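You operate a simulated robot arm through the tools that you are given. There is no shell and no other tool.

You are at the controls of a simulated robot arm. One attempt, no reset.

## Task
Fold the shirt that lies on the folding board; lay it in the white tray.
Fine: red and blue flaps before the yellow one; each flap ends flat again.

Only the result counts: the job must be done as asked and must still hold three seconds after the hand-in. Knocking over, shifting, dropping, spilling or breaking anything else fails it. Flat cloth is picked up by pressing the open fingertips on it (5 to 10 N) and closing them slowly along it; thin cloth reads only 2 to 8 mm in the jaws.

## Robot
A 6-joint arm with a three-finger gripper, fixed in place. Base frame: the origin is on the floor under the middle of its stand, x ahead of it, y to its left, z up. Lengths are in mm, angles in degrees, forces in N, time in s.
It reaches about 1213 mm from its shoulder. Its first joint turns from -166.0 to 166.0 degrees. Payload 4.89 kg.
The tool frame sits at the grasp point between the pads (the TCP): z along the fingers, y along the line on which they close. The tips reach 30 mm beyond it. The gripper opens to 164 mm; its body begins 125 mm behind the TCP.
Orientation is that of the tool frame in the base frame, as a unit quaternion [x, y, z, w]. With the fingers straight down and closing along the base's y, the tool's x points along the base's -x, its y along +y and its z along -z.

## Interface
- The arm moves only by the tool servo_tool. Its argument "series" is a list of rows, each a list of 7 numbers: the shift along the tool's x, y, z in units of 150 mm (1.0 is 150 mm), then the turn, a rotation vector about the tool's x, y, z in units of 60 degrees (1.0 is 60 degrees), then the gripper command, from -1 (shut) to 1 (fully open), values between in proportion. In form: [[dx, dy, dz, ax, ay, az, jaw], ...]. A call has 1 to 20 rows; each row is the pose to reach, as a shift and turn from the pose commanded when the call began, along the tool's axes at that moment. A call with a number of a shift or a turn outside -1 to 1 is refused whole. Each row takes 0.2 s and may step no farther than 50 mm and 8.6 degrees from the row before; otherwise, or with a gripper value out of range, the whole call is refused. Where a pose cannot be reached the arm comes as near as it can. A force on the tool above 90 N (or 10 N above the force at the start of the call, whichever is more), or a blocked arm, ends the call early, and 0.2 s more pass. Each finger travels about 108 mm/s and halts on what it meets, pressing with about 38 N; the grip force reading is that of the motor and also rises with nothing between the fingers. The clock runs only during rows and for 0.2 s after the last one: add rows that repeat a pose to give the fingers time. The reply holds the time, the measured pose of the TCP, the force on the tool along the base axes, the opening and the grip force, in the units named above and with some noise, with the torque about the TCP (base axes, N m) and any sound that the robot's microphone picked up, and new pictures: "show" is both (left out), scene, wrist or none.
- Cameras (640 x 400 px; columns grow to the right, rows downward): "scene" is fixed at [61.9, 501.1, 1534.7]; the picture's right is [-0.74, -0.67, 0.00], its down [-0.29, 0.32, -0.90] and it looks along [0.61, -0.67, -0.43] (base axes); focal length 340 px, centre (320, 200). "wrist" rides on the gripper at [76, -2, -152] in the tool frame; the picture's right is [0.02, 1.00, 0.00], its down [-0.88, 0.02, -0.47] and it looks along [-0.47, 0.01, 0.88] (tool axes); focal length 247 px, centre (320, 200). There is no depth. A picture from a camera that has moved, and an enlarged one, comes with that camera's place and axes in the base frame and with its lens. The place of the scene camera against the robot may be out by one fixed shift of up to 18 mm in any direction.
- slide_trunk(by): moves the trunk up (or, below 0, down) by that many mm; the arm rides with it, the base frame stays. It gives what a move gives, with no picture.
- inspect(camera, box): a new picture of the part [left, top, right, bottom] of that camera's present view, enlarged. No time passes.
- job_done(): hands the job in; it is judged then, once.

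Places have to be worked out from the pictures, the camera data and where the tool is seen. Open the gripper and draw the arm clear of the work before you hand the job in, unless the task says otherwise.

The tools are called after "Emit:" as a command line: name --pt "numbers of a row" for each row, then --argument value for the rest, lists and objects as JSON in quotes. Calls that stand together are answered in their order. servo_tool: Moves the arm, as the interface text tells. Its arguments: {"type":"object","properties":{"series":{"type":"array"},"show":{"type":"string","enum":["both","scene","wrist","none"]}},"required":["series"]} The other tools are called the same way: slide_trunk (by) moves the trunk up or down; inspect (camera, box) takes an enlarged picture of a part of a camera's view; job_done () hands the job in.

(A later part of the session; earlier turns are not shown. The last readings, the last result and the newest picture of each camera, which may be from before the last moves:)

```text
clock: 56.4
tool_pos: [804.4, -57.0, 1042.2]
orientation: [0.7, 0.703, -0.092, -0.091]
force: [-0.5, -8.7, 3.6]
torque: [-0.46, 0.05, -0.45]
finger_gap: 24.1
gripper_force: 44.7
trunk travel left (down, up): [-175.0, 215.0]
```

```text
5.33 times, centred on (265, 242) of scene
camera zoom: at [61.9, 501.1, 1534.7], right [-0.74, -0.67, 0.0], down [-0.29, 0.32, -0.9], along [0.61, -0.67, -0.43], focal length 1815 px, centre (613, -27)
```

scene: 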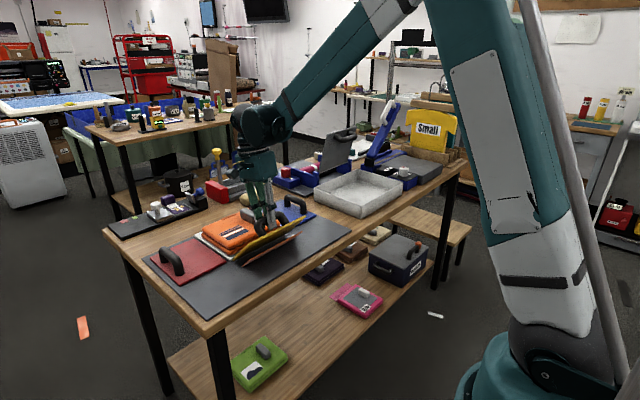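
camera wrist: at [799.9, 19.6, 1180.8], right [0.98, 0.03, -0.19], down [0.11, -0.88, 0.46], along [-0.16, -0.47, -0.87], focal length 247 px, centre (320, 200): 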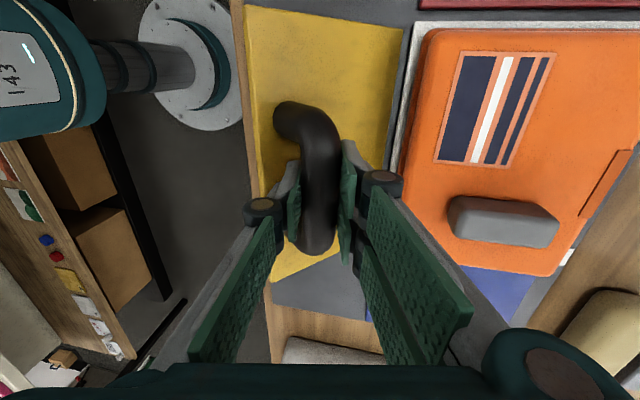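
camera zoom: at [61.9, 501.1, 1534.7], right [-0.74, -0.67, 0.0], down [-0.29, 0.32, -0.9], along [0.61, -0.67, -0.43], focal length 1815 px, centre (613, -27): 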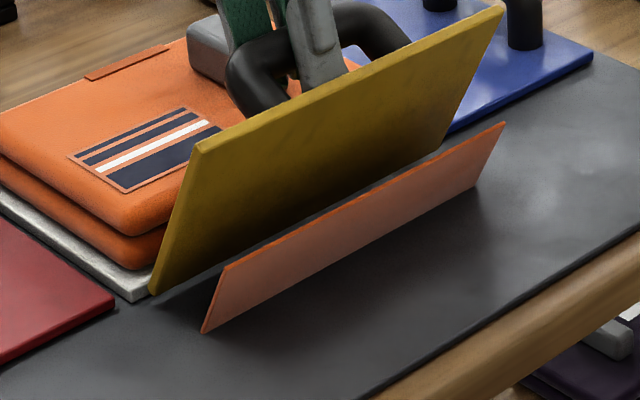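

Emit:
servo_tool --pt "0 0.0709 -0.0289 0.0208 0 0 -0.9" --pt "0 0.1435 -0.052 0.0417 0 0 -0.9" --pt "0 0.2177 -0.0682 0.0625 0 0 -0.9" --pt "0 0.2177 -0.0682 0.0625 0 0 -0.9" --show "both"

Emit:
inspect --camera "scene" --box '[205, 205, 325, 280]'

```text
clock: 57.4
tool_pos: [838.7, -55.4, 1044.8]
orientation: [0.696, 0.7, -0.114, -0.114]
force: [-1.3, -7.6, -2.5]
torque: [-0.33, 0.02, -0.43]
finger_gap: 24.4
gripper_force: 45.2
trunk travel left (down, up): [-175.0, 215.0]
camera wrist: at [885.3, 20.2, 1187.9], right [0.95, 0.03, -0.32], down [0.17, -0.88, 0.44], along [-0.27, -0.47, -0.84], focal length 247 px, centre (320, 200)
```

scene: 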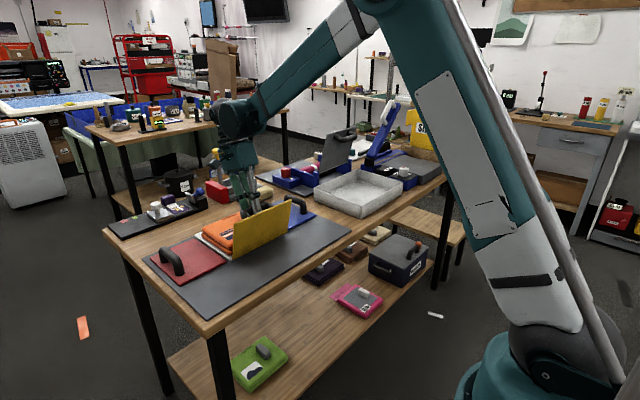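
wrist: 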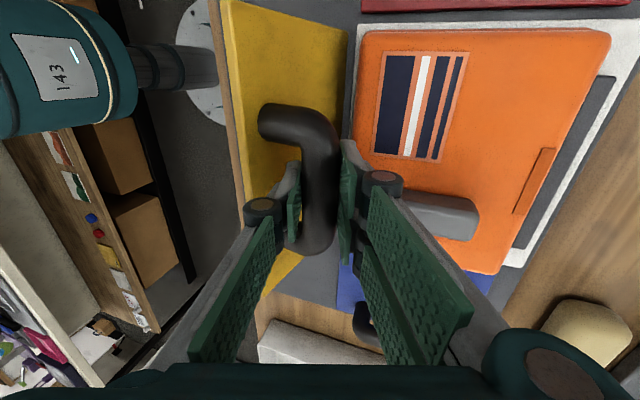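

```text
5.33 times, centred on (265, 242) of scene
camera zoom: at [61.9, 501.1, 1534.7], right [-0.74, -0.67, 0.0], down [-0.29, 0.32, -0.9], along [0.61, -0.67, -0.43], focal length 1815 px, centre (613, -27)
```

zoom: 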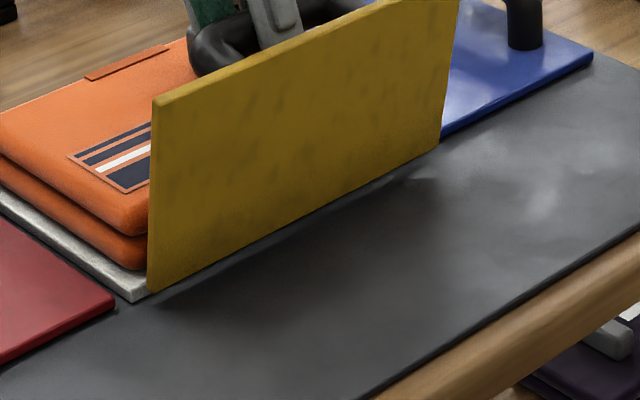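

The hem vanished between 60° and 75°, so the yellow fold has registered. The shirt body looks different now too; let me look at it closely.

Emit:
inspect --camera "wrist" --box '[340, 0, 640, 300]'

Emit:
inspect --camera "scene" --box '[190, 195, 320, 276]'

```text
1.33 times, centred on (490, 150) of wrist
camera zoom: at [885.3, 20.2, 1187.9], right [0.95, 0.03, -0.32], down [0.17, -0.88, 0.44], along [-0.27, -0.47, -0.84], focal length 329 px, centre (93, 267)
```

zoom: 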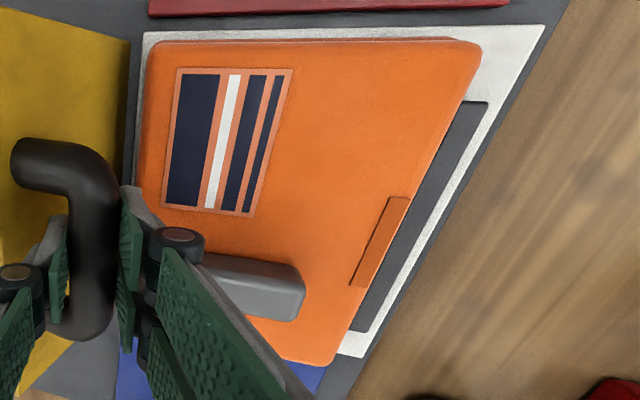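

```text
4.92 times, centred on (255, 236) of scene
camera zoom: at [61.9, 501.1, 1534.7], right [-0.74, -0.67, 0.0], down [-0.29, 0.32, -0.9], along [0.61, -0.67, -0.43], focal length 1676 px, centre (640, 25)
```

zoom: 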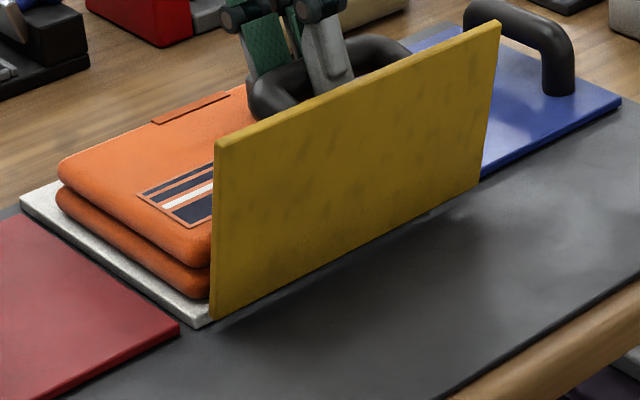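

The dark notch is just part of the white panel seen from this angle. I'll take the yellow flap to 90° for margin, then bring it back.

Emit:
servo_tool --pt "0 0.0743 -0.0154 0.0208 0 0 -0.9" --pt "0 0.1491 -0.0253 0.0417 0 0 -0.9" --pt "0 0.2256 -0.028 0.0625 0 0 -0.9" --pt "0 0.2256 -0.028 0.0625 0 0 -0.9" --show "wrist"

```text
clock: 58.4
tool_pos: [871.8, -56.2, 1035.7]
orientation: [0.693, 0.695, -0.137, -0.136]
force: [0.2, -6.7, -3.8]
torque: [-0.38, -0.1, -0.42]
finger_gap: 24.5
gripper_force: 45.2
trunk travel left (down, up): [-175.0, 215.0]
camera wrist: at [928.1, 20.5, 1177.3], right [0.92, 0.03, -0.38], down [0.2, -0.88, 0.43], along [-0.32, -0.48, -0.82], focal length 247 px, centre (320, 200)
```

wrist: 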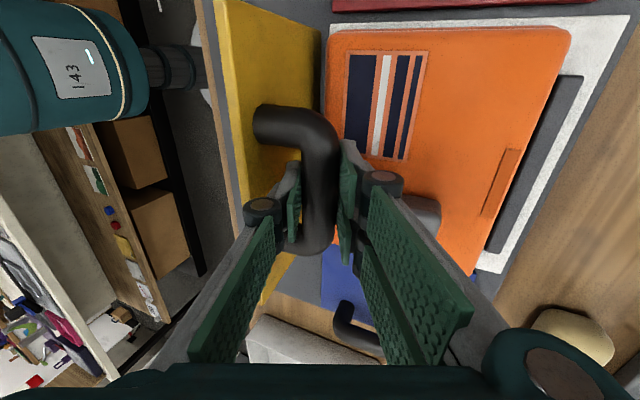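

Yellow reached 90° with negligible load. Bringing it back down the same arc to 30°.

Emit:
servo_tool --pt "0 -0.0761 0.0077 -0.0208 0 0 -0.9" --pt "0 -0.1501 0.0225 -0.0417 0 0 -0.9" --pt "0 -0.2233 0.0427 -0.0625 0 0 -0.9" --pt "0 -0.2945 0.0693 -0.0833 0 0 -0.9" --pt "0 -0.363 0.1027 -0.1042 0 0 -0.9" --pt "0 -0.4285 0.1414 -0.125 0 0 -0.9" --pt "0 -0.4905 0.1851 -0.1458 0 0 -0.9" --pt "0 -0.5479 0.2349 -0.1667 0 0 -0.9" --pt "0 -0.6013 0.2887 -0.1875 0 0 -0.9" --pt "0 -0.6494 0.3469 -0.2083 0 0 -0.9" --pt "0 -0.6927 0.4096 -0.2292 0 0 -0.9" --pt "0 -0.7303 0.4757 -0.25 0 0 -0.9" --show "both"

```text
clock: 61.0
tool_pos: [742.9, -58.3, 1012.3]
orientation: [0.703, 0.708, -0.046, -0.044]
force: [6.6, 5.8, -1.5]
torque: [-0.02, -0.35, -0.48]
finger_gap: 24.2
gripper_force: 44.7
trunk travel left (down, up): [-175.0, 215.0]
camera wrist: at [761.2, 20.2, 1162.8], right [0.99, 0.03, -0.13], down [0.08, -0.88, 0.47], along [-0.1, -0.47, -0.87], focal length 247 px, centre (320, 200)
```

scene: 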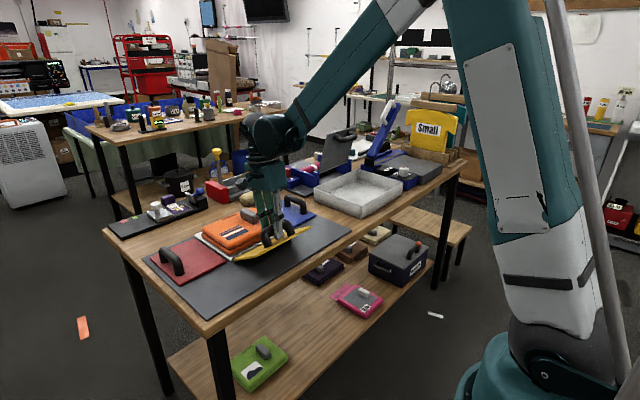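
wrist: 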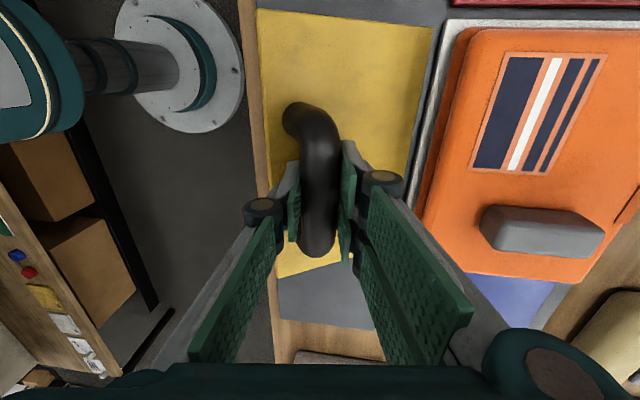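

Emit:
servo_tool --pt "0 -0.0482 0.0581 -0.0208 0 0 -0.9" --pt "0 -0.0911 0.1195 -0.0417 0 0 -0.9" --pt "0 -0.1289 0.1851 -0.0625 0 0 -0.9" --pt "0 -0.1602 0.2537 -0.0833 0 0 -0.9" --pt "0 -0.1859 0.3251 -0.1042 0 0 -0.9" --pt "0 -0.1965 0.3614 -0.1146 0 0 -0.9" --pt "0 -0.2052 0.3975 -0.125 0 0 -0.9" --pt "0 -0.2052 0.4 -0.125 0 0 -0.9" --show "both"

```text
clock: 62.8
tool_pos: [705.0, -56.9, 958.7]
orientation: [0.705, 0.71, 0.0, 0.002]
force: [7.6, 4.8, 6.6]
torque: [-0.11, -0.18, -0.6]
finger_gap: 24.1
gripper_force: 45.5
trunk travel left (down, up): [-175.0, 215.0]
camera wrist: at [703.1, 19.8, 1109.0], right [1.0, 0.03, 0.0], down [0.02, -0.88, 0.47], along [0.01, -0.47, -0.88], focal length 247 px, centre (320, 200)
```

scene: 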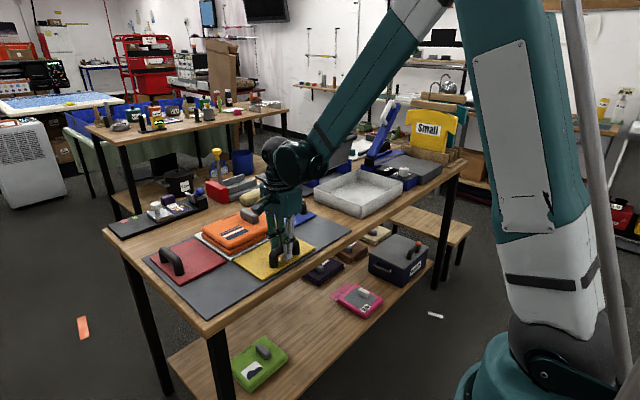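
wrist: 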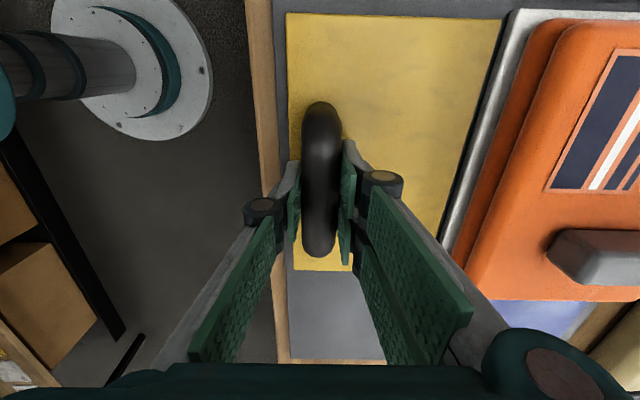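

Yellow looks flat again (same picture as at grasp). I'll press lightly to confirm, then release and lift.

Emit:
servo_tool --pt "0 0 0.008 0 0 0 -0.9" --pt "0 0 0.014 0 0 0 -0.9" --pt "0 0 0.014 0 0 0 -0.9" --show "none"

Emit:
servo_tool --pt "0 0 -0.012 0 0 0 -0.85" --pt "0 0 -0.012 0 0 0 -0.6" --pt "0 0 -0.012 0 0 0 -0.4" --pt "0 0 -0.012 0 0 0 -0.2" --pt "0 0 -0.012 0 0 0 -0.2" --pt "0 0 -0.2 0 0 0 -0.2" --pt "0 0 -0.45 0 0 0 -0.2" --pt "0 0 -0.75 0 0 0 -0.2" --pt "0 0 -1.0 0 0 0 -0.2" --pt "0 0 -1.0 0 0 0 -0.2" --show "both"

```text
clock: 63.6
tool_pos: [704.7, -56.6, 955.8]
orientation: [0.705, 0.709, 0.001, 0.002]
force: [13.6, 5.9, 38.5]
torque: [0.14, -0.07, -0.56]
finger_gap: 24.2
gripper_force: 45.0
trunk travel left (down, up): [-175.0, 215.0]
```

```text
clock: 65.8
tool_pos: [705.4, -55.6, 1103.9]
orientation: [0.705, 0.709, 0.0, 0.002]
force: [0.8, -0.2, 0.6]
torque: [0.0, -0.09, 0.01]
finger_gap: 65.7
gripper_force: 0.0
trunk travel left (down, up): [-175.0, 215.0]
camera wrist: at [703.1, 20.4, 1256.5], right [1.0, 0.03, 0.0], down [0.02, -0.88, 0.47], along [0.01, -0.47, -0.88], focal length 247 px, centre (320, 200)
```

scene: 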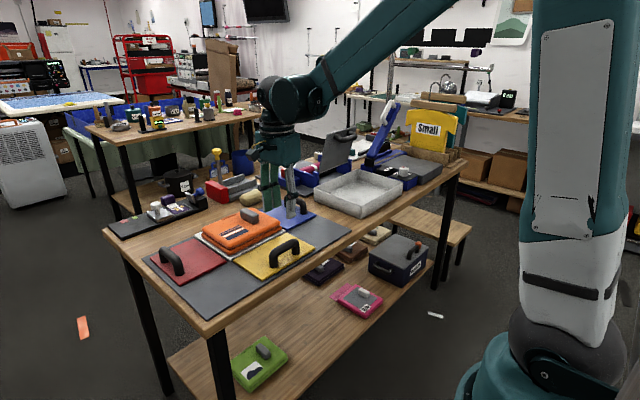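
wrist: 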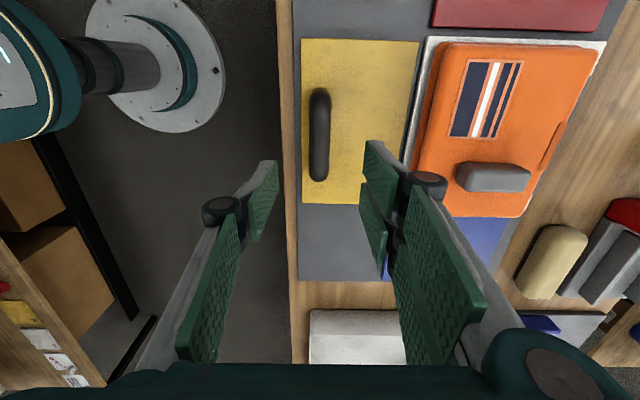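

All three flaps are folded and flat again. Now the shirt: I'll raise and yaw the gripper back so it closes along y, to take the grey grip on the shirt.

Emit:
servo_tool --pt "0 0 -0.08 0 0 -0.125 -0.2" --pt "0 0 -0.16 0 0 -0.25 -0.2" --pt "0 0 -0.24 0 0 -0.375 -0.2" --pt "0 0 -0.3 0 0 -0.5 -0.2" --pt "0 0 -0.3 0 0 -0.625 -0.2" --pt "0 0 -0.3 0 0 -0.75 -0.2" --pt "0 0 -0.3 0 0 -0.75 -0.2" --show "none"

Emit:
servo_tool --pt "0 0 0 0 0 -0.125 0" --pt "0 0 0 0 0 -0.25 0" --pt "0 0 0 0 0 -0.375 0" --pt "0 0 0 0 0 -0.5 0" --pt "0 0 0 0 0 -0.625 0" --pt "0 0 0 0 0 -0.75 0" --pt "0 0 0 0 0 -0.75 0" --show "wrist"

```text
clock: 67.4
tool_pos: [704.4, -58.0, 1150.0]
orientation: [0.38, 0.925, 0.001, 0.002]
force: [0.6, 0.3, 0.1]
torque: [-0.02, 0.0, -0.02]
finger_gap: 65.5
gripper_force: 0.0
trunk travel left (down, up): [-175.0, 215.0]
```

```text
clock: 69.0
tool_pos: [705.4, -57.2, 1148.8]
orientation: [-0.003, 1.0, -0.001, 0.001]
force: [-0.2, -0.6, 0.1]
torque: [0.0, 0.01, 0.01]
finger_gap: 82.0
gripper_force: 0.0
trunk travel left (down, up): [-175.0, 215.0]
camera wrist: at [628.2, -58.5, 1301.7], right [-0.03, 1.0, 0.0], down [0.88, 0.02, 0.48], along [0.48, 0.01, -0.88], focal length 247 px, centre (320, 200)
```

wrist: 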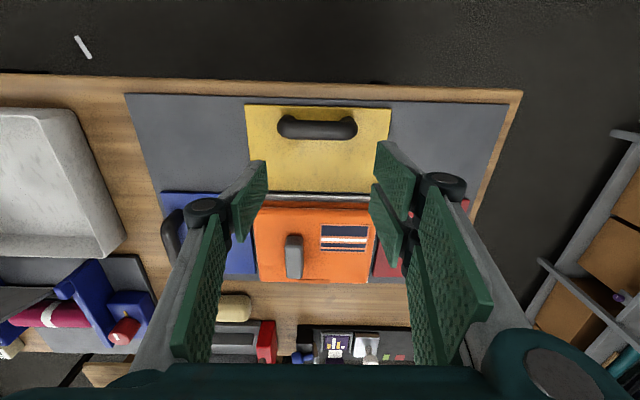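

Before picking the shirt I want the tray's exact position, so I'll move sideways at height for a clear view of it.

Emit:
servo_tool --pt "0.15 -0.25 -0.15 0 0 0 1" --pt "0.3 -0.5 -0.3 0 0 0 1" --pt "0.45 -0.75 -0.45 0 0 0 1" --pt "0.6 -1.0 -0.6 0 0 0 1" --pt "0.6 -1.0 -0.6 0 0 0 1" --show "none"

Emit:
servo_tool --pt "0 -0.3 0 0 0 0 1" --pt "0 -0.6 0 0 0 0 1" --pt "0 -0.9 0 0 0 0 1" --pt "0 -1.0 0 0 0 0 1" --pt "0 -1.0 0 0 0 0 1" --show "none"

Emit:
servo_tool --pt "0 -0.3 0 0 0 0 1" --pt "0 -0.6 0 0 0 0 1" --pt "0 -0.9 0 0 0 0 1" --pt "0 -1.0 0 0 0 0 1" --pt "0 -1.0 0 0 0 0 1" --show "both"

```text
clock: 70.2
tool_pos: [615.0, -207.1, 1239.3]
orientation: [-0.003, 1.0, -0.001, 0.002]
force: [-0.5, 0.0, 0.3]
torque: [0.03, -0.13, 0.0]
finger_gap: 163.7
gripper_force: 0.1
trunk travel left (down, up): [-175.0, 215.0]
```

```text
clock: 71.4
tool_pos: [616.6, -358.4, 1240.4]
orientation: [-0.003, 1.0, 0.0, 0.001]
force: [0.4, -1.0, -0.2]
torque: [0.13, 0.01, 0.02]
finger_gap: 163.9
gripper_force: 0.0
trunk travel left (down, up): [-175.0, 215.0]
```

```text
clock: 72.6
tool_pos: [616.8, -507.9, 1239.4]
orientation: [-0.003, 1.0, 0.0, 0.0]
force: [0.6, -0.9, 0.6]
torque: [0.1, -0.06, -0.02]
finger_gap: 164.1
gripper_force: 0.1
trunk travel left (down, up): [-175.0, 215.0]
camera wrist: at [539.4, -509.6, 1391.8], right [-0.03, 1.0, 0.0], down [0.88, 0.02, 0.48], along [0.48, 0.01, -0.88], focal length 247 px, centre (320, 200)
```

scene: 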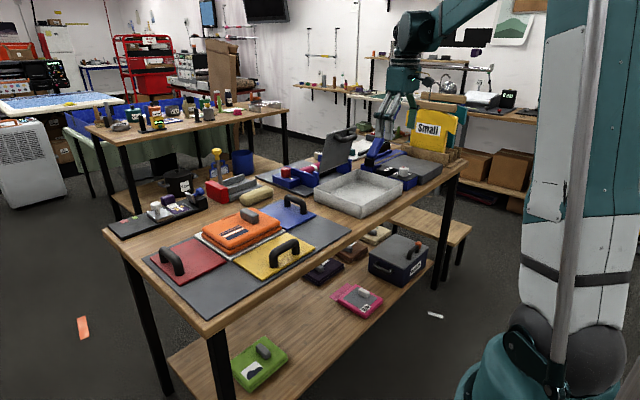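
wrist: 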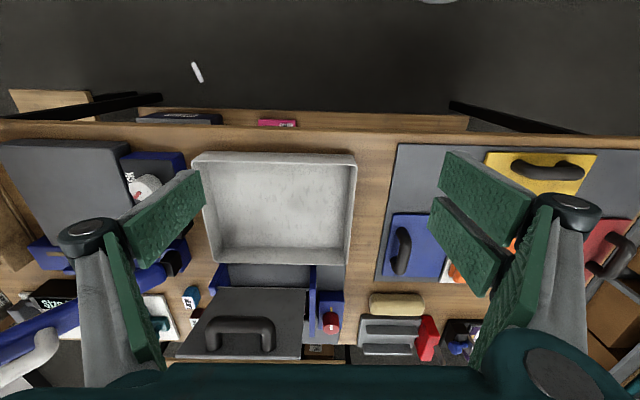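

Emit:
inspect --camera "wrist" --box '[170, 130, 400, 290]'

Emit:
inspect --camera "scene" --box '[300, 150, 440, 230]'

```text
2.50 times, centred on (285, 210) of wrist
camera zoom: at [539.4, -509.6, 1391.8], right [-0.03, 1.0, 0.0], down [0.88, 0.02, 0.48], along [0.48, 0.01, -0.88], focal length 617 px, centre (408, 175)
```

zoom: 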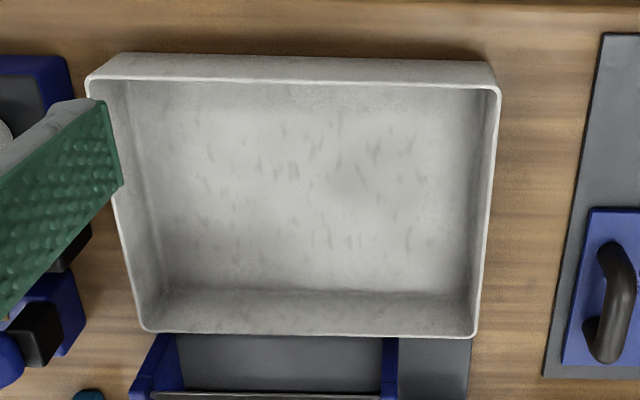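

```text
4.57 times, centred on (370, 190) of scene
camera zoom: at [61.9, 501.1, 1534.7], right [-0.74, -0.67, 0.0], down [-0.29, 0.32, -0.9], along [0.61, -0.67, -0.43], focal length 1556 px, centre (91, 246)
```

zoom: 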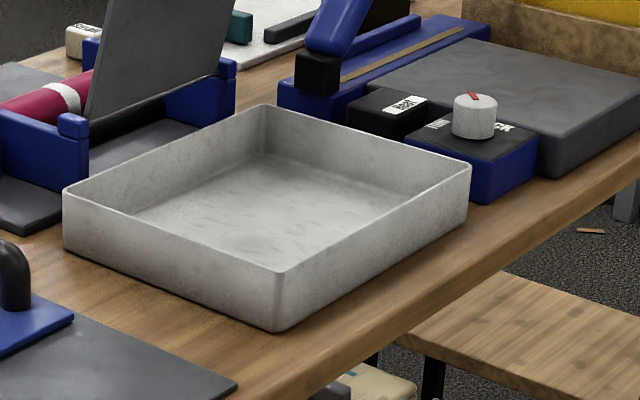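

Tray measured: x≈700–941, y≈-740…-437, rim z≈963, interior ≈231×293 mm, centre (820, -588). The shirt (≈173×216, centre (925, -62)) fits in its present orientation. Going back over the shirt's grey grip.

Emit:
servo_tool --pt "-0.2 0.2 0 0 0 0 0.5" --pt "-0.4 0.4 0 0 0 0 0" --pt "-0.6 0.6 0 0 0 0 0" --pt "-0.8 0.8 0 0 0 0 0" --pt "-1.0 1.0 0 0 0 0 0" --pt "-1.0 1.0 0 0 0 0 0" --show "none"

Emit:
servo_tool --pt "-0.2 0.2 0 0 0 0 0" --pt "-0.4 0.4 0 0 0 0 0" --pt "-0.6 0.6 0 0 0 0 0" --pt "-0.8 0.8 0 0 0 0 0" --pt "-1.0 1.0 0 0 0 0 0" --pt "-1.0 1.0 0 0 0 0 0" --show "none"

Emit:
servo_tool --pt "0 0.25 0.1 0 0 0 -0.2" --pt "0 0.5 0.3 0 0 0 -0.2" --pt "-0.02 0.75 0.5 0 0 0 -0.2" --pt "-0.02 0.76 0.75 0 0 0 -0.2" --pt "-0.02 0.76 0.85 0 0 0 -0.2" --pt "-0.02 0.76 0.85 0 0 0 -0.2" --show "both"

```text
clock: 74.0
tool_pos: [766.9, -354.4, 1239.9]
orientation: [-0.002, 1.0, -0.001, 0.001]
force: [0.9, 0.5, 0.2]
torque: [-0.06, 0.05, 0.01]
finger_gap: 82.0
gripper_force: 0.1
trunk travel left (down, up): [-175.0, 215.0]
```

```text
clock: 75.4
tool_pos: [915.2, -205.2, 1240.3]
orientation: [-0.003, 1.0, -0.001, 0.001]
force: [1.1, 0.9, -0.9]
torque: [-0.05, 0.13, 0.02]
finger_gap: 81.9
gripper_force: 0.1
trunk travel left (down, up): [-175.0, 215.0]
```

```text
clock: 76.8
tool_pos: [918.4, -92.5, 1111.8]
orientation: [-0.002, 1.0, -0.001, 0.001]
force: [0.3, -0.1, -0.1]
torque: [-0.01, 0.09, 0.01]
finger_gap: 65.8
gripper_force: 0.1
trunk travel left (down, up): [-175.0, 215.0]
camera wrist: at [841.5, -94.1, 1263.4], right [-0.03, 1.0, 0.0], down [0.88, 0.02, 0.48], along [0.47, 0.01, -0.88], focal length 247 px, centre (320, 200)
```

scene: 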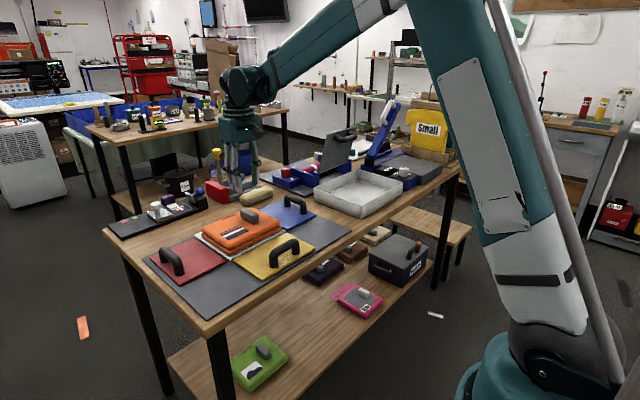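
wrist: 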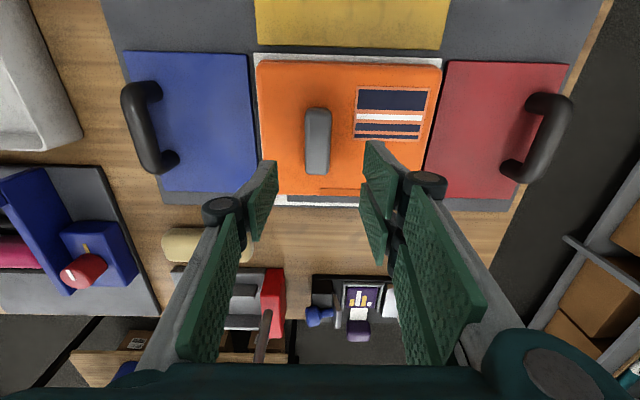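

Emit:
inspect --camera "wrist" --box '[240, 40, 460, 220]'

Emit:
inspect --camera "scene" --box '[185, 185, 325, 285]'

```text
2.22 times, centred on (350, 130) of wrist
camera zoom: at [841.5, -94.1, 1263.4], right [-0.03, 1.0, 0.0], down [0.88, 0.02, 0.48], along [0.47, 0.01, -0.88], focal length 549 px, centre (253, 356)
```

zoom: 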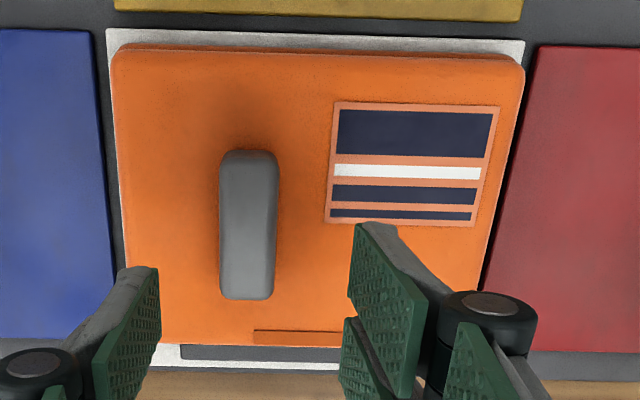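

```text
4.00 times, centred on (255, 235) of scene
camera zoom: at [61.9, 501.1, 1534.7], right [-0.74, -0.67, 0.0], down [-0.29, 0.32, -0.9], along [0.61, -0.67, -0.43], focal length 1362 px, centre (580, 60)
```

zoom: 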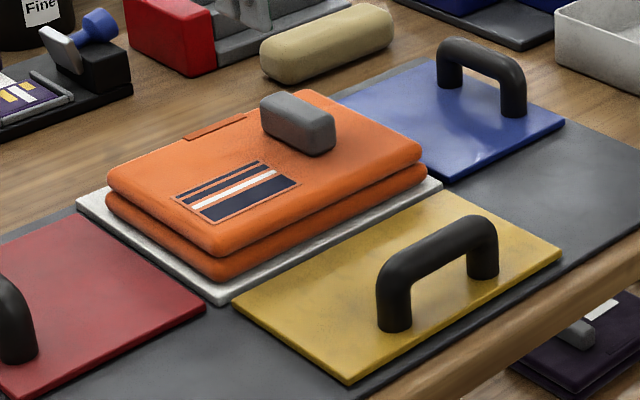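

The grip is centred at (919.5, -94.3), about 30 mm wide. I'll descend around it to TCP z≈983, keeping fingertips just above the shirt top.

Emit:
servo_tool --pt "-0.007 -0.012 0.25 0 0 0 -0.2" --pt "-0.007 -0.012 0.5 0 0 0 -0.2" --pt "-0.007 -0.012 0.7 0 0 0 -0.2" --pt "-0.007 -0.012 0.8 0 0 0 -0.2" --pt "-0.007 -0.012 0.858 0 0 0 -0.2" --pt "-0.007 -0.012 0.858 0 0 0 -0.2" --show "both"

Emit:
inspect --camera "scene" --box '[195, 180, 315, 260]'

```text
clock: 78.2
tool_pos: [920.0, -92.9, 985.2]
orientation: [-0.004, 1.0, 0.0, 0.001]
force: [4.8, 0.6, 15.7]
torque: [0.34, -0.01, -0.13]
finger_gap: 65.5
gripper_force: 0.3
trunk travel left (down, up): [-175.0, 215.0]
camera wrist: at [842.6, -95.8, 1136.6], right [-0.03, 1.0, 0.0], down [0.88, 0.02, 0.48], along [0.48, 0.01, -0.88], focal length 247 px, centre (320, 200)
```

scene: 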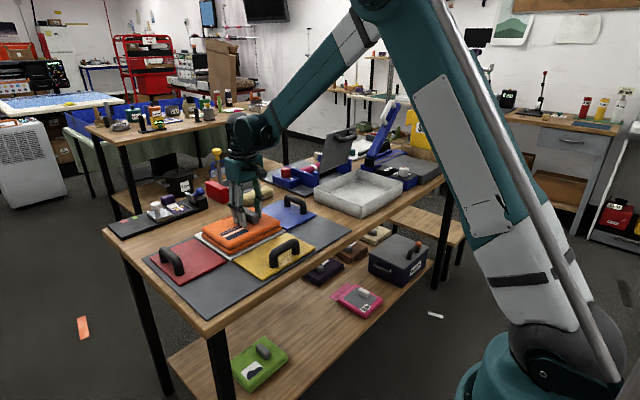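
wrist: 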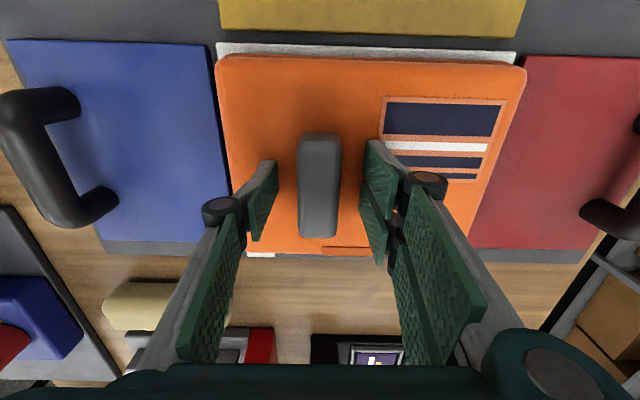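

```text
5.00 times, centred on (255, 220) of scene
camera zoom: at [61.9, 501.1, 1534.7], right [-0.74, -0.67, 0.0], down [-0.29, 0.32, -0.9], along [0.61, -0.67, -0.43], focal length 1702 px, centre (645, 100)
```

zoom: 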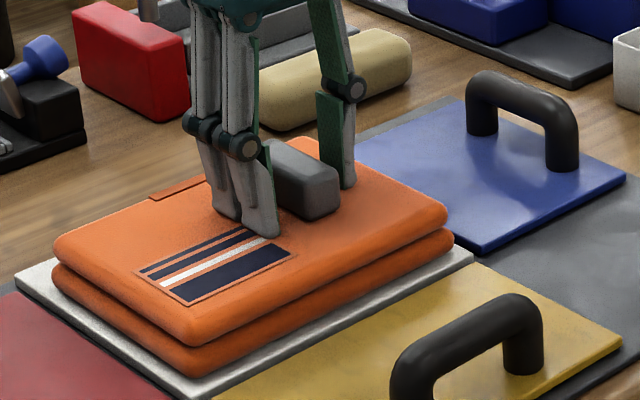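

The fingertips already touch the shirt top (16 N). I'll back off 4 mm and close gently on the grip.

Emit:
servo_tool --pt "0 -0.006 -0.02 0 0 0 -0.2" --pt "0 -0.006 -0.027 0 0 0 -0.3" --pt "0 -0.006 -0.027 0 0 0 -0.45" --pt "0 -0.006 -0.027 0 0 0 -0.55" --pt "0 -0.006 -0.027 0 0 0 -0.65" --pt "0 -0.006 -0.027 0 0 0 -0.75" --pt "0 -0.006 -0.027 0 0 0 -0.85" --pt "0 -0.006 -0.027 0 0 0 -0.85" --show "both"

Emit:
inspect --camera "scene" --box '[195, 180, 315, 260]'

```text
clock: 80.0
tool_pos: [919.3, -95.1, 988.8]
orientation: [-0.002, 1.0, -0.001, 0.001]
force: [0.1, -0.2, -0.5]
torque: [-0.06, -0.06, -0.04]
finger_gap: 29.5
gripper_force: 38.6
trunk travel left (down, up): [-175.0, 215.0]
camera wrist: at [842.7, -96.6, 1139.7], right [-0.03, 1.0, 0.0], down [0.88, 0.02, 0.48], along [0.48, 0.01, -0.88], focal length 247 px, centre (320, 200)
```

scene: 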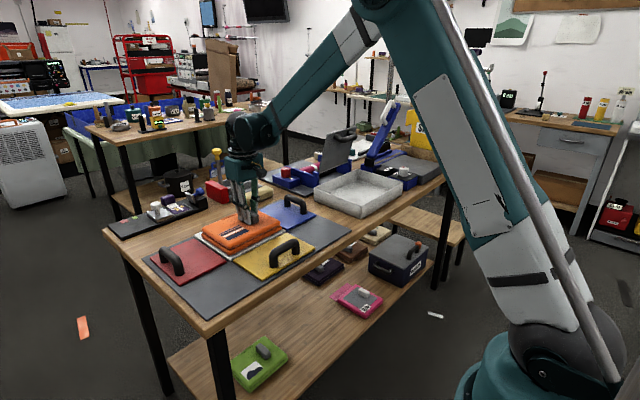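
wrist: 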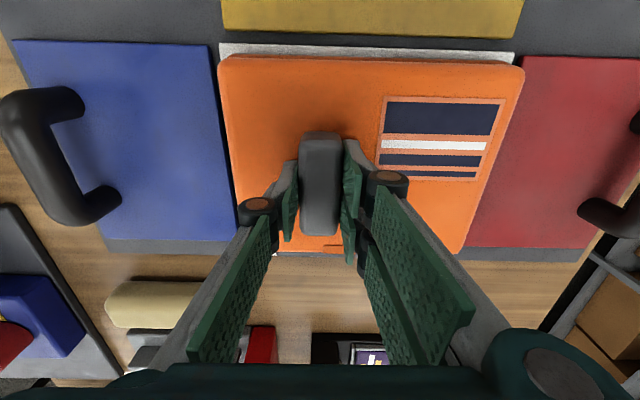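

```text
5.00 times, centred on (255, 220) of scene
camera zoom: at [61.9, 501.1, 1534.7], right [-0.74, -0.67, 0.0], down [-0.29, 0.32, -0.9], along [0.61, -0.67, -0.43], focal length 1702 px, centre (645, 100)
```

zoom: 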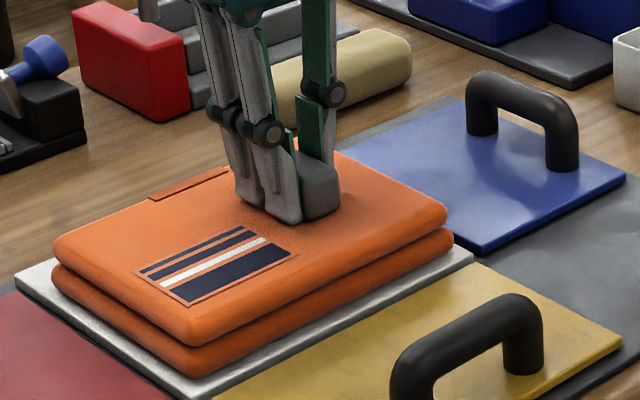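

Firm grip (29.5 mm). I'll lift slowly 25 mm and check that the shirt comes along level.

Emit:
servo_tool --pt "0 0 -0.03 0 0 0 -1" --pt "0 0 -0.07 0 0 0 -1" --pt "0 0 -0.12 0 0 0 -1" --pt "0 0 -0.17 0 0 0 -1" --pt "0 0 -0.17 0 0 0 -1" --show "both"

Emit:
inspect --camera "scene" --box '[195, 180, 315, 260]'

```text
clock: 81.2
tool_pos: [919.1, -94.5, 1014.4]
orientation: [-0.003, 1.0, 0.0, 0.001]
force: [0.0, 0.1, -1.3]
torque: [-0.04, -0.01, 0.0]
finger_gap: 29.2
gripper_force: 38.3
trunk travel left (down, up): [-175.0, 215.0]
camera wrist: at [842.3, -96.7, 1165.7], right [-0.03, 1.0, 0.0], down [0.88, 0.02, 0.48], along [0.48, 0.01, -0.88], focal length 247 px, centre (320, 200)
```

scene: 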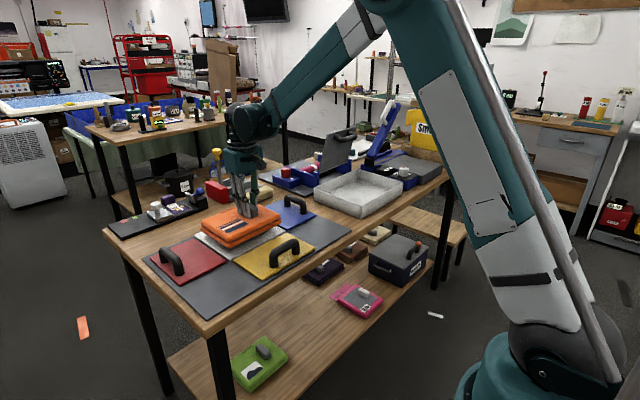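
wrist: 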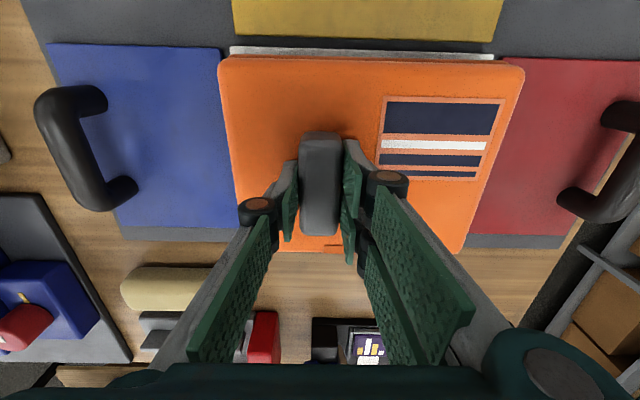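

```text
5.00 times, centred on (255, 220) of scene
camera zoom: at [61.9, 501.1, 1534.7], right [-0.74, -0.67, 0.0], down [-0.29, 0.32, -0.9], along [0.61, -0.67, -0.43], focal length 1702 px, centre (645, 100)
```

zoom: 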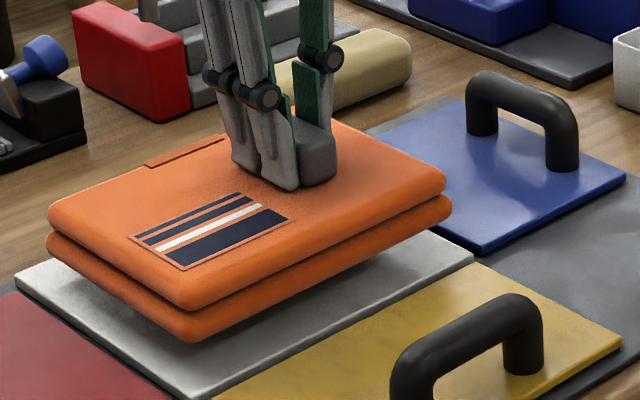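

The shirt lifts level and weighs little. I'll raise it to TCP z≈1125 and shift x by -104 to line up with the tray.

Emit:
servo_tool --pt "0 0 -0.2 0 0 0 -1" --pt "0.05 0 -0.4 0 0 0 -1" --pt "0.2 0 -0.6 0 0 0 -1" --pt "0.4 0 -0.733 0 0 0 -1" --pt "0.6 0 -0.733 0 0 0 -1" --pt "0.697 0 -0.733 0 0 0 -1" --pt "0.697 0 -0.733 0 0 0 -1" --show "none"

Emit:
servo_tool --pt "0 -0.15 0 0 0 0 -1" --pt "0 -0.35 0 0 0 0 -1" --pt "0 -0.55 0 0 0 0 -1" --pt "0 -0.75 0 0 0 0 -1" --pt "0 -0.95 0 0 0 0 -1" --pt "0 -1.0 0 0 0 0 -1" --show "both"

```text
clock: 82.8
tool_pos: [813.6, -96.4, 1123.7]
orientation: [-0.002, 1.0, -0.001, 0.001]
force: [-0.7, -0.3, -1.5]
torque: [-0.06, -0.08, 0.0]
finger_gap: 29.4
gripper_force: 37.9
trunk travel left (down, up): [-175.0, 215.0]
```

```text
clock: 84.2
tool_pos: [813.4, -245.4, 1122.5]
orientation: [-0.003, 1.0, -0.001, 0.001]
force: [0.3, -0.1, -2.6]
torque: [-0.05, 0.02, 0.0]
finger_gap: 29.4
gripper_force: 38.1
trunk travel left (down, up): [-175.0, 215.0]
camera wrist: at [738.6, -247.0, 1274.7], right [-0.03, 1.0, 0.0], down [0.88, 0.02, 0.48], along [0.48, 0.01, -0.88], focal length 247 px, centre (320, 200)
```

scene: 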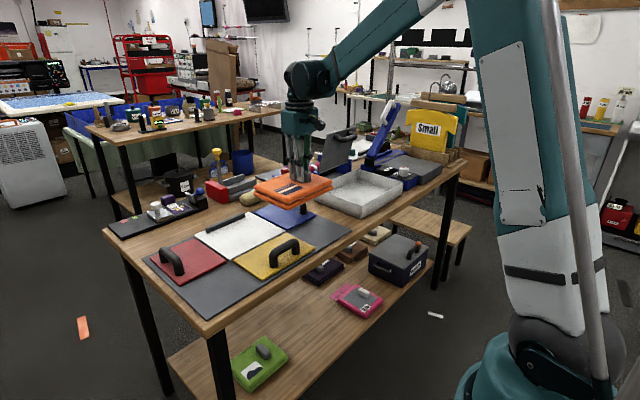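
wrist: 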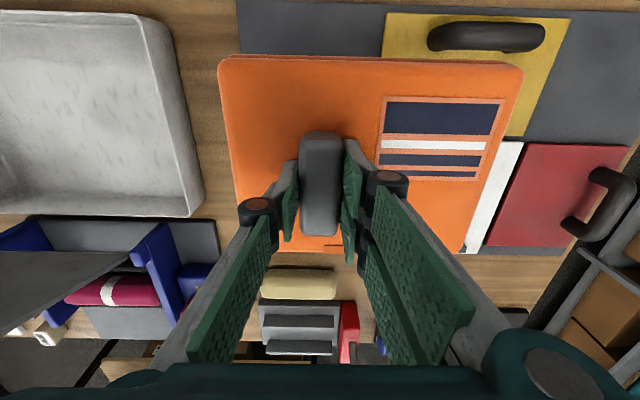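

Before crossing over the tray I want to be sure the upright grey panel behind it is out of the way; zooming in to locate it.

Emit:
inspect --camera "wrist" --box '[0, 180, 250, 370]'

Emit:
inspect --camera "scene" --box '[270, 110, 450, 230]'

```text
2.11 times, centred on (125, 275) of wrist
camera zoom: at [738.6, -247.0, 1274.7], right [-0.03, 1.0, 0.0], down [0.88, 0.02, 0.48], along [0.48, 0.01, -0.88], focal length 520 px, centre (730, 42)
```

zoom: 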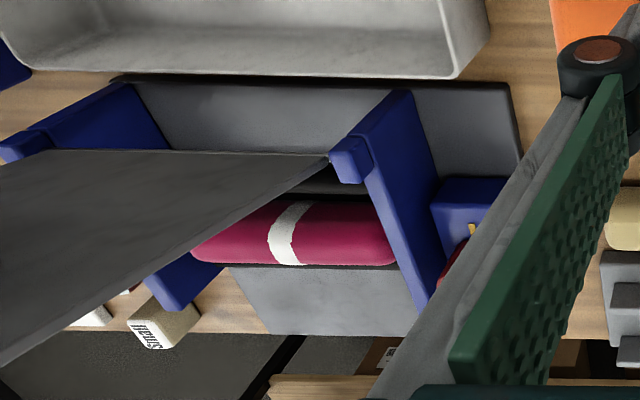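

```text
3.33 times, centred on (360, 170) of scene
camera zoom: at [61.9, 501.1, 1534.7], right [-0.74, -0.67, 0.0], down [-0.29, 0.32, -0.9], along [0.61, -0.67, -0.43], focal length 1134 px, centre (187, 300)
```

zoom: 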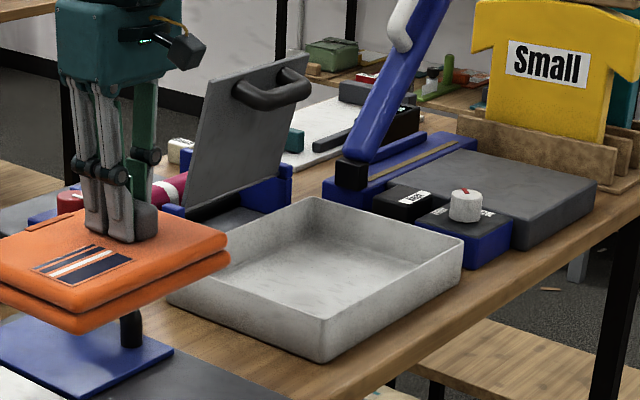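

The panel's base is at x≈980 and it leans away, so the shirt (far edge x≈906) clears it by >60 mm. Carrying on across to the tray.

Emit:
servo_tool --pt "0 -0.15 0 0 0 0 -1" --pt "0 -0.35 0 0 0 0 -1" --pt "0 -0.55 0 0 0 0 -1" --pt "0 -0.75 0 0 0 0 -1" --pt "0 -0.95 0 0 0 0 -1" --pt "0 -1.0 0 0 0 0 -1" --show "none"

Emit:
servo_tool --pt "0 -0.15 0 0 0 0 -1" --pt "0 -0.35 0 0 0 0 -1" --pt "0 -0.55 0 0 0 0 -1" --pt "0 -0.75 0 0 0 0 -1" --pt "0 -0.95 0 0 0 0 -1" --pt "0 -1.0 0 0 0 0 -1" --show "none"

Emit:
servo_tool --pt "0 -0.15 0 0 0 0 -1" --pt "0 -0.35 0 0 0 0 -1" --pt "0 -0.5 0 0 0 0 -1" --pt "0 -0.505 0 0 0 0 -1" --pt "0 -0.505 0 0 0 0 -1" --show "both"

```text
clock: 85.6
tool_pos: [814.9, -395.8, 1123.0]
orientation: [-0.003, 1.0, -0.001, 0.001]
force: [0.1, 0.3, -1.9]
torque: [-0.07, 0.0, 0.02]
finger_gap: 29.8
gripper_force: 37.5
trunk travel left (down, up): [-175.0, 215.0]
```

```text
clock: 87.0
tool_pos: [815.8, -544.9, 1124.3]
orientation: [-0.003, 1.0, 0.0, 0.001]
force: [-0.1, -0.9, -1.5]
torque: [-0.04, -0.02, 0.01]
finger_gap: 29.7
gripper_force: 37.3
trunk travel left (down, up): [-175.0, 215.0]
```

```text
clock: 88.2
tool_pos: [816.6, -622.7, 1123.8]
orientation: [-0.003, 1.0, 0.0, 0.0]
force: [-0.4, -0.4, -1.4]
torque: [-0.01, -0.03, 0.0]
finger_gap: 29.5
gripper_force: 38.1
trunk travel left (down, up): [-175.0, 215.0]
camera wrist: at [740.6, -623.2, 1275.3], right [-0.03, 1.0, 0.0], down [0.88, 0.02, 0.48], along [0.48, 0.01, -0.88], focal length 247 px, centre (320, 200)
```

scene: 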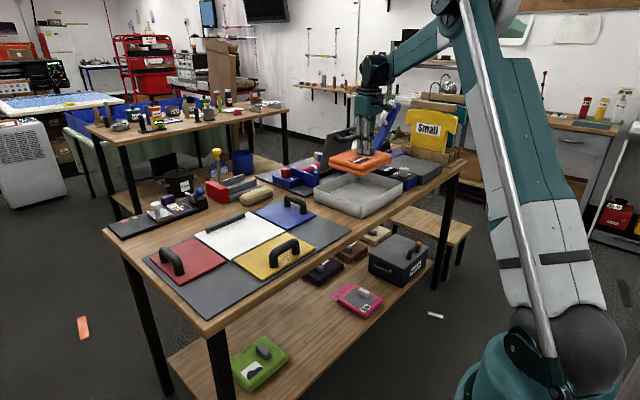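
wrist: 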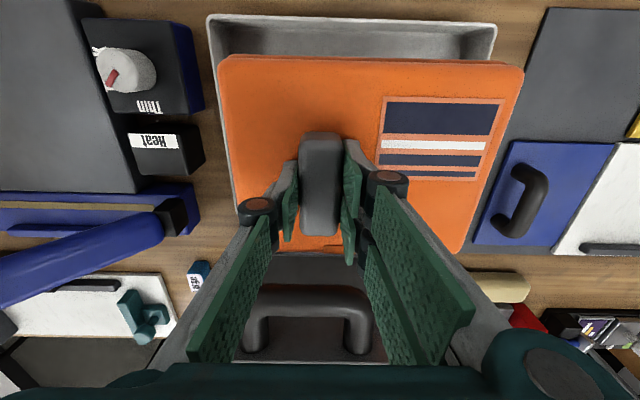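

Triangulating the panel's handle between the two views puts its bar at about (900, -628, 1140), leaning toward the tray, so the gripper body will pass near it on descent. Let me look closer.

Emit:
inspect --camera "scene" --box '[290, 60, 450, 220]'

Emit:
inspect --camera "wrist" --box '[160, 220, 480, 400]'

Emit:
inspect --camera "wrist" --box '[190, 0, 530, 270]'

```text
2.50 times, centred on (370, 140) of scene
camera zoom: at [61.9, 501.1, 1534.7], right [-0.74, -0.67, 0.0], down [-0.29, 0.32, -0.9], along [0.61, -0.67, -0.43], focal length 851 px, centre (195, 350)
```

zoom: 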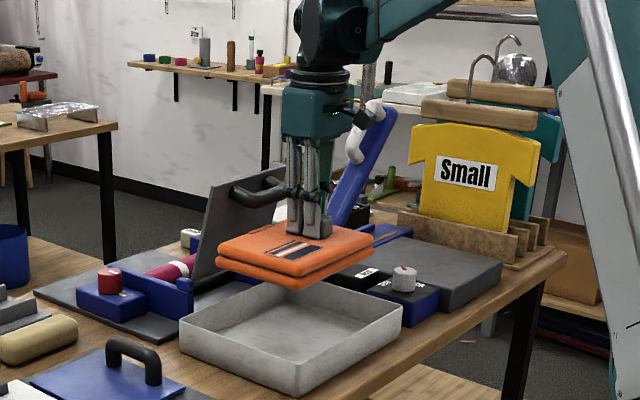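

```text
2.00 times, centred on (320, 310) of wrist
camera zoom: at [740.6, -623.2, 1275.3], right [-0.03, 1.0, 0.0], down [0.88, 0.02, 0.48], along [0.48, 0.01, -0.88], focal length 494 px, centre (320, -20)
```

zoom: 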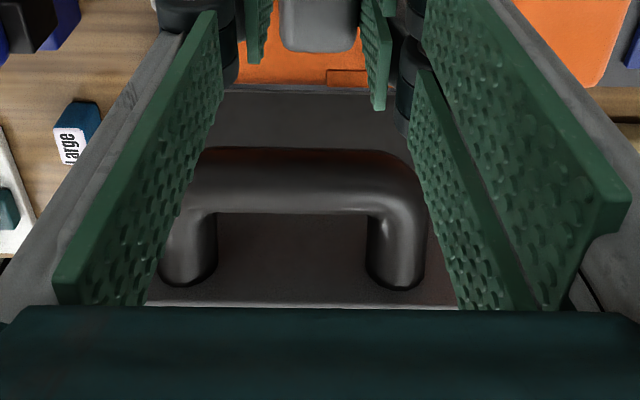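

```text
1.48 times, centred on (360, 135) of wrist
camera zoom: at [740.6, -623.2, 1275.3], right [-0.03, 1.0, 0.0], down [0.88, 0.02, 0.48], along [0.48, 0.01, -0.88], focal length 366 px, centre (261, 296)
```

zoom: 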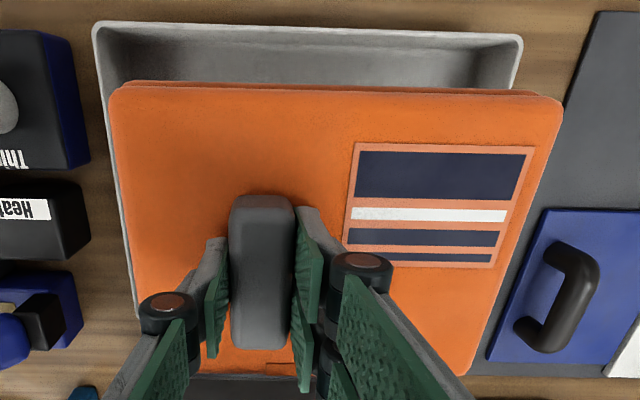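

The handle bar lies at about x≥893 near z≈1130, so I'll shift 12 mm toward the robot for clearance (the shirt still fits with ~18 mm to the near wall) and descend partway, checking.

Emit:
servo_tool --pt "0.04 0 0 0 0 0 -1" --pt "0.08 0 0.05 0 0 0 -1" --pt "0.08 0 0.15 0 0 0 -1" --pt "0.08 0 0.27 0 0 0 -1" --pt "0.08 0 0.4 0 0 0 -1" --pt "0.08 0 0.5 0 0 0 -1" --pt "0.08 0 0.5 0 0 0 -1" --show "both"

Emit:
inspect --camera "scene" --box '[290, 60, 450, 220]'

Emit:
inspect --camera "wrist" --box '[160, 220, 480, 400]'

```text
clock: 89.8
tool_pos: [804.5, -620.9, 1048.3]
orientation: [-0.003, 1.0, -0.001, 0.001]
force: [-0.3, -0.3, -2.1]
torque: [-0.05, 0.0, -0.03]
finger_gap: 29.6
gripper_force: 38.4
trunk travel left (down, up): [-175.0, 215.0]
camera wrist: at [728.7, -622.7, 1200.2], right [-0.03, 1.0, 0.0], down [0.88, 0.02, 0.48], along [0.48, 0.01, -0.88], focal length 247 px, centre (320, 200)
```

scene: 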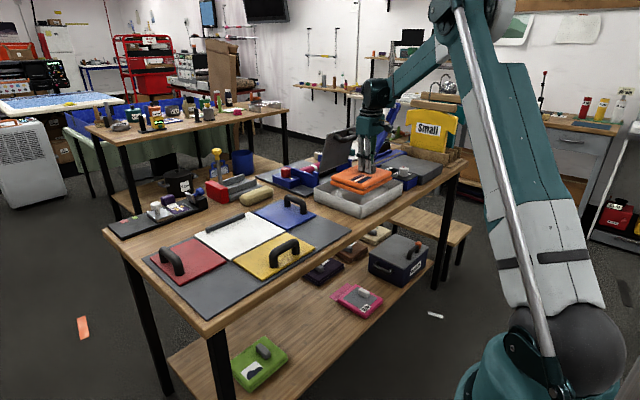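
wrist: 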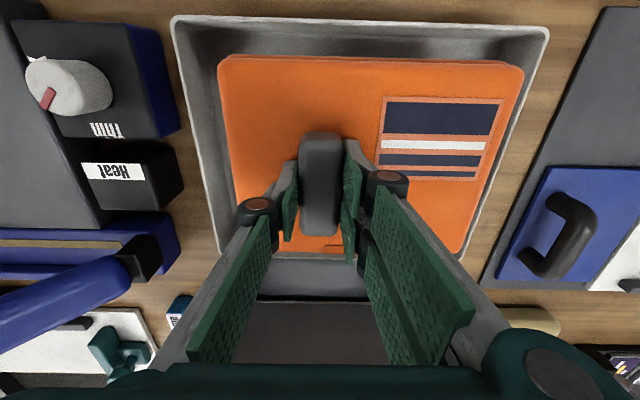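

```text
2.50 times, centred on (370, 140) of scene
camera zoom: at [61.9, 501.1, 1534.7], right [-0.74, -0.67, 0.0], down [-0.29, 0.32, -0.9], along [0.61, -0.67, -0.43], focal length 851 px, centre (195, 350)
```

zoom: 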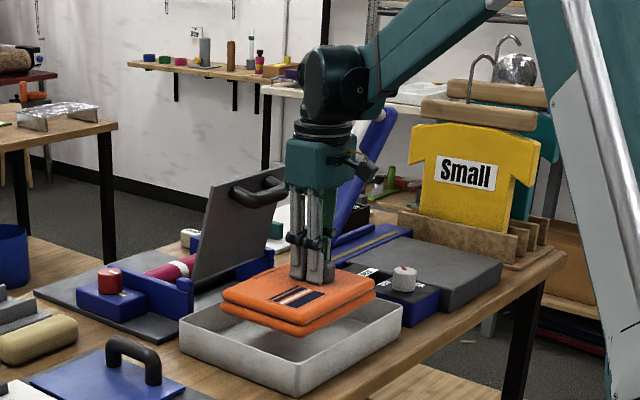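

```text
2.00 times, centred on (320, 310) of wrist
camera zoom: at [728.7, -622.7, 1200.2], right [-0.03, 1.0, 0.0], down [0.88, 0.02, 0.48], along [0.48, 0.01, -0.88], focal length 494 px, centre (320, -20)
```

zoom: 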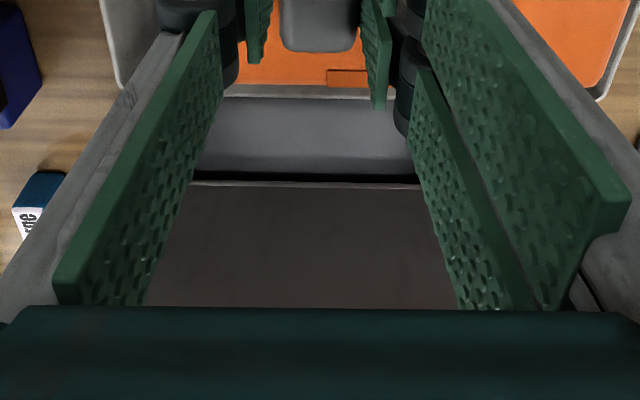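

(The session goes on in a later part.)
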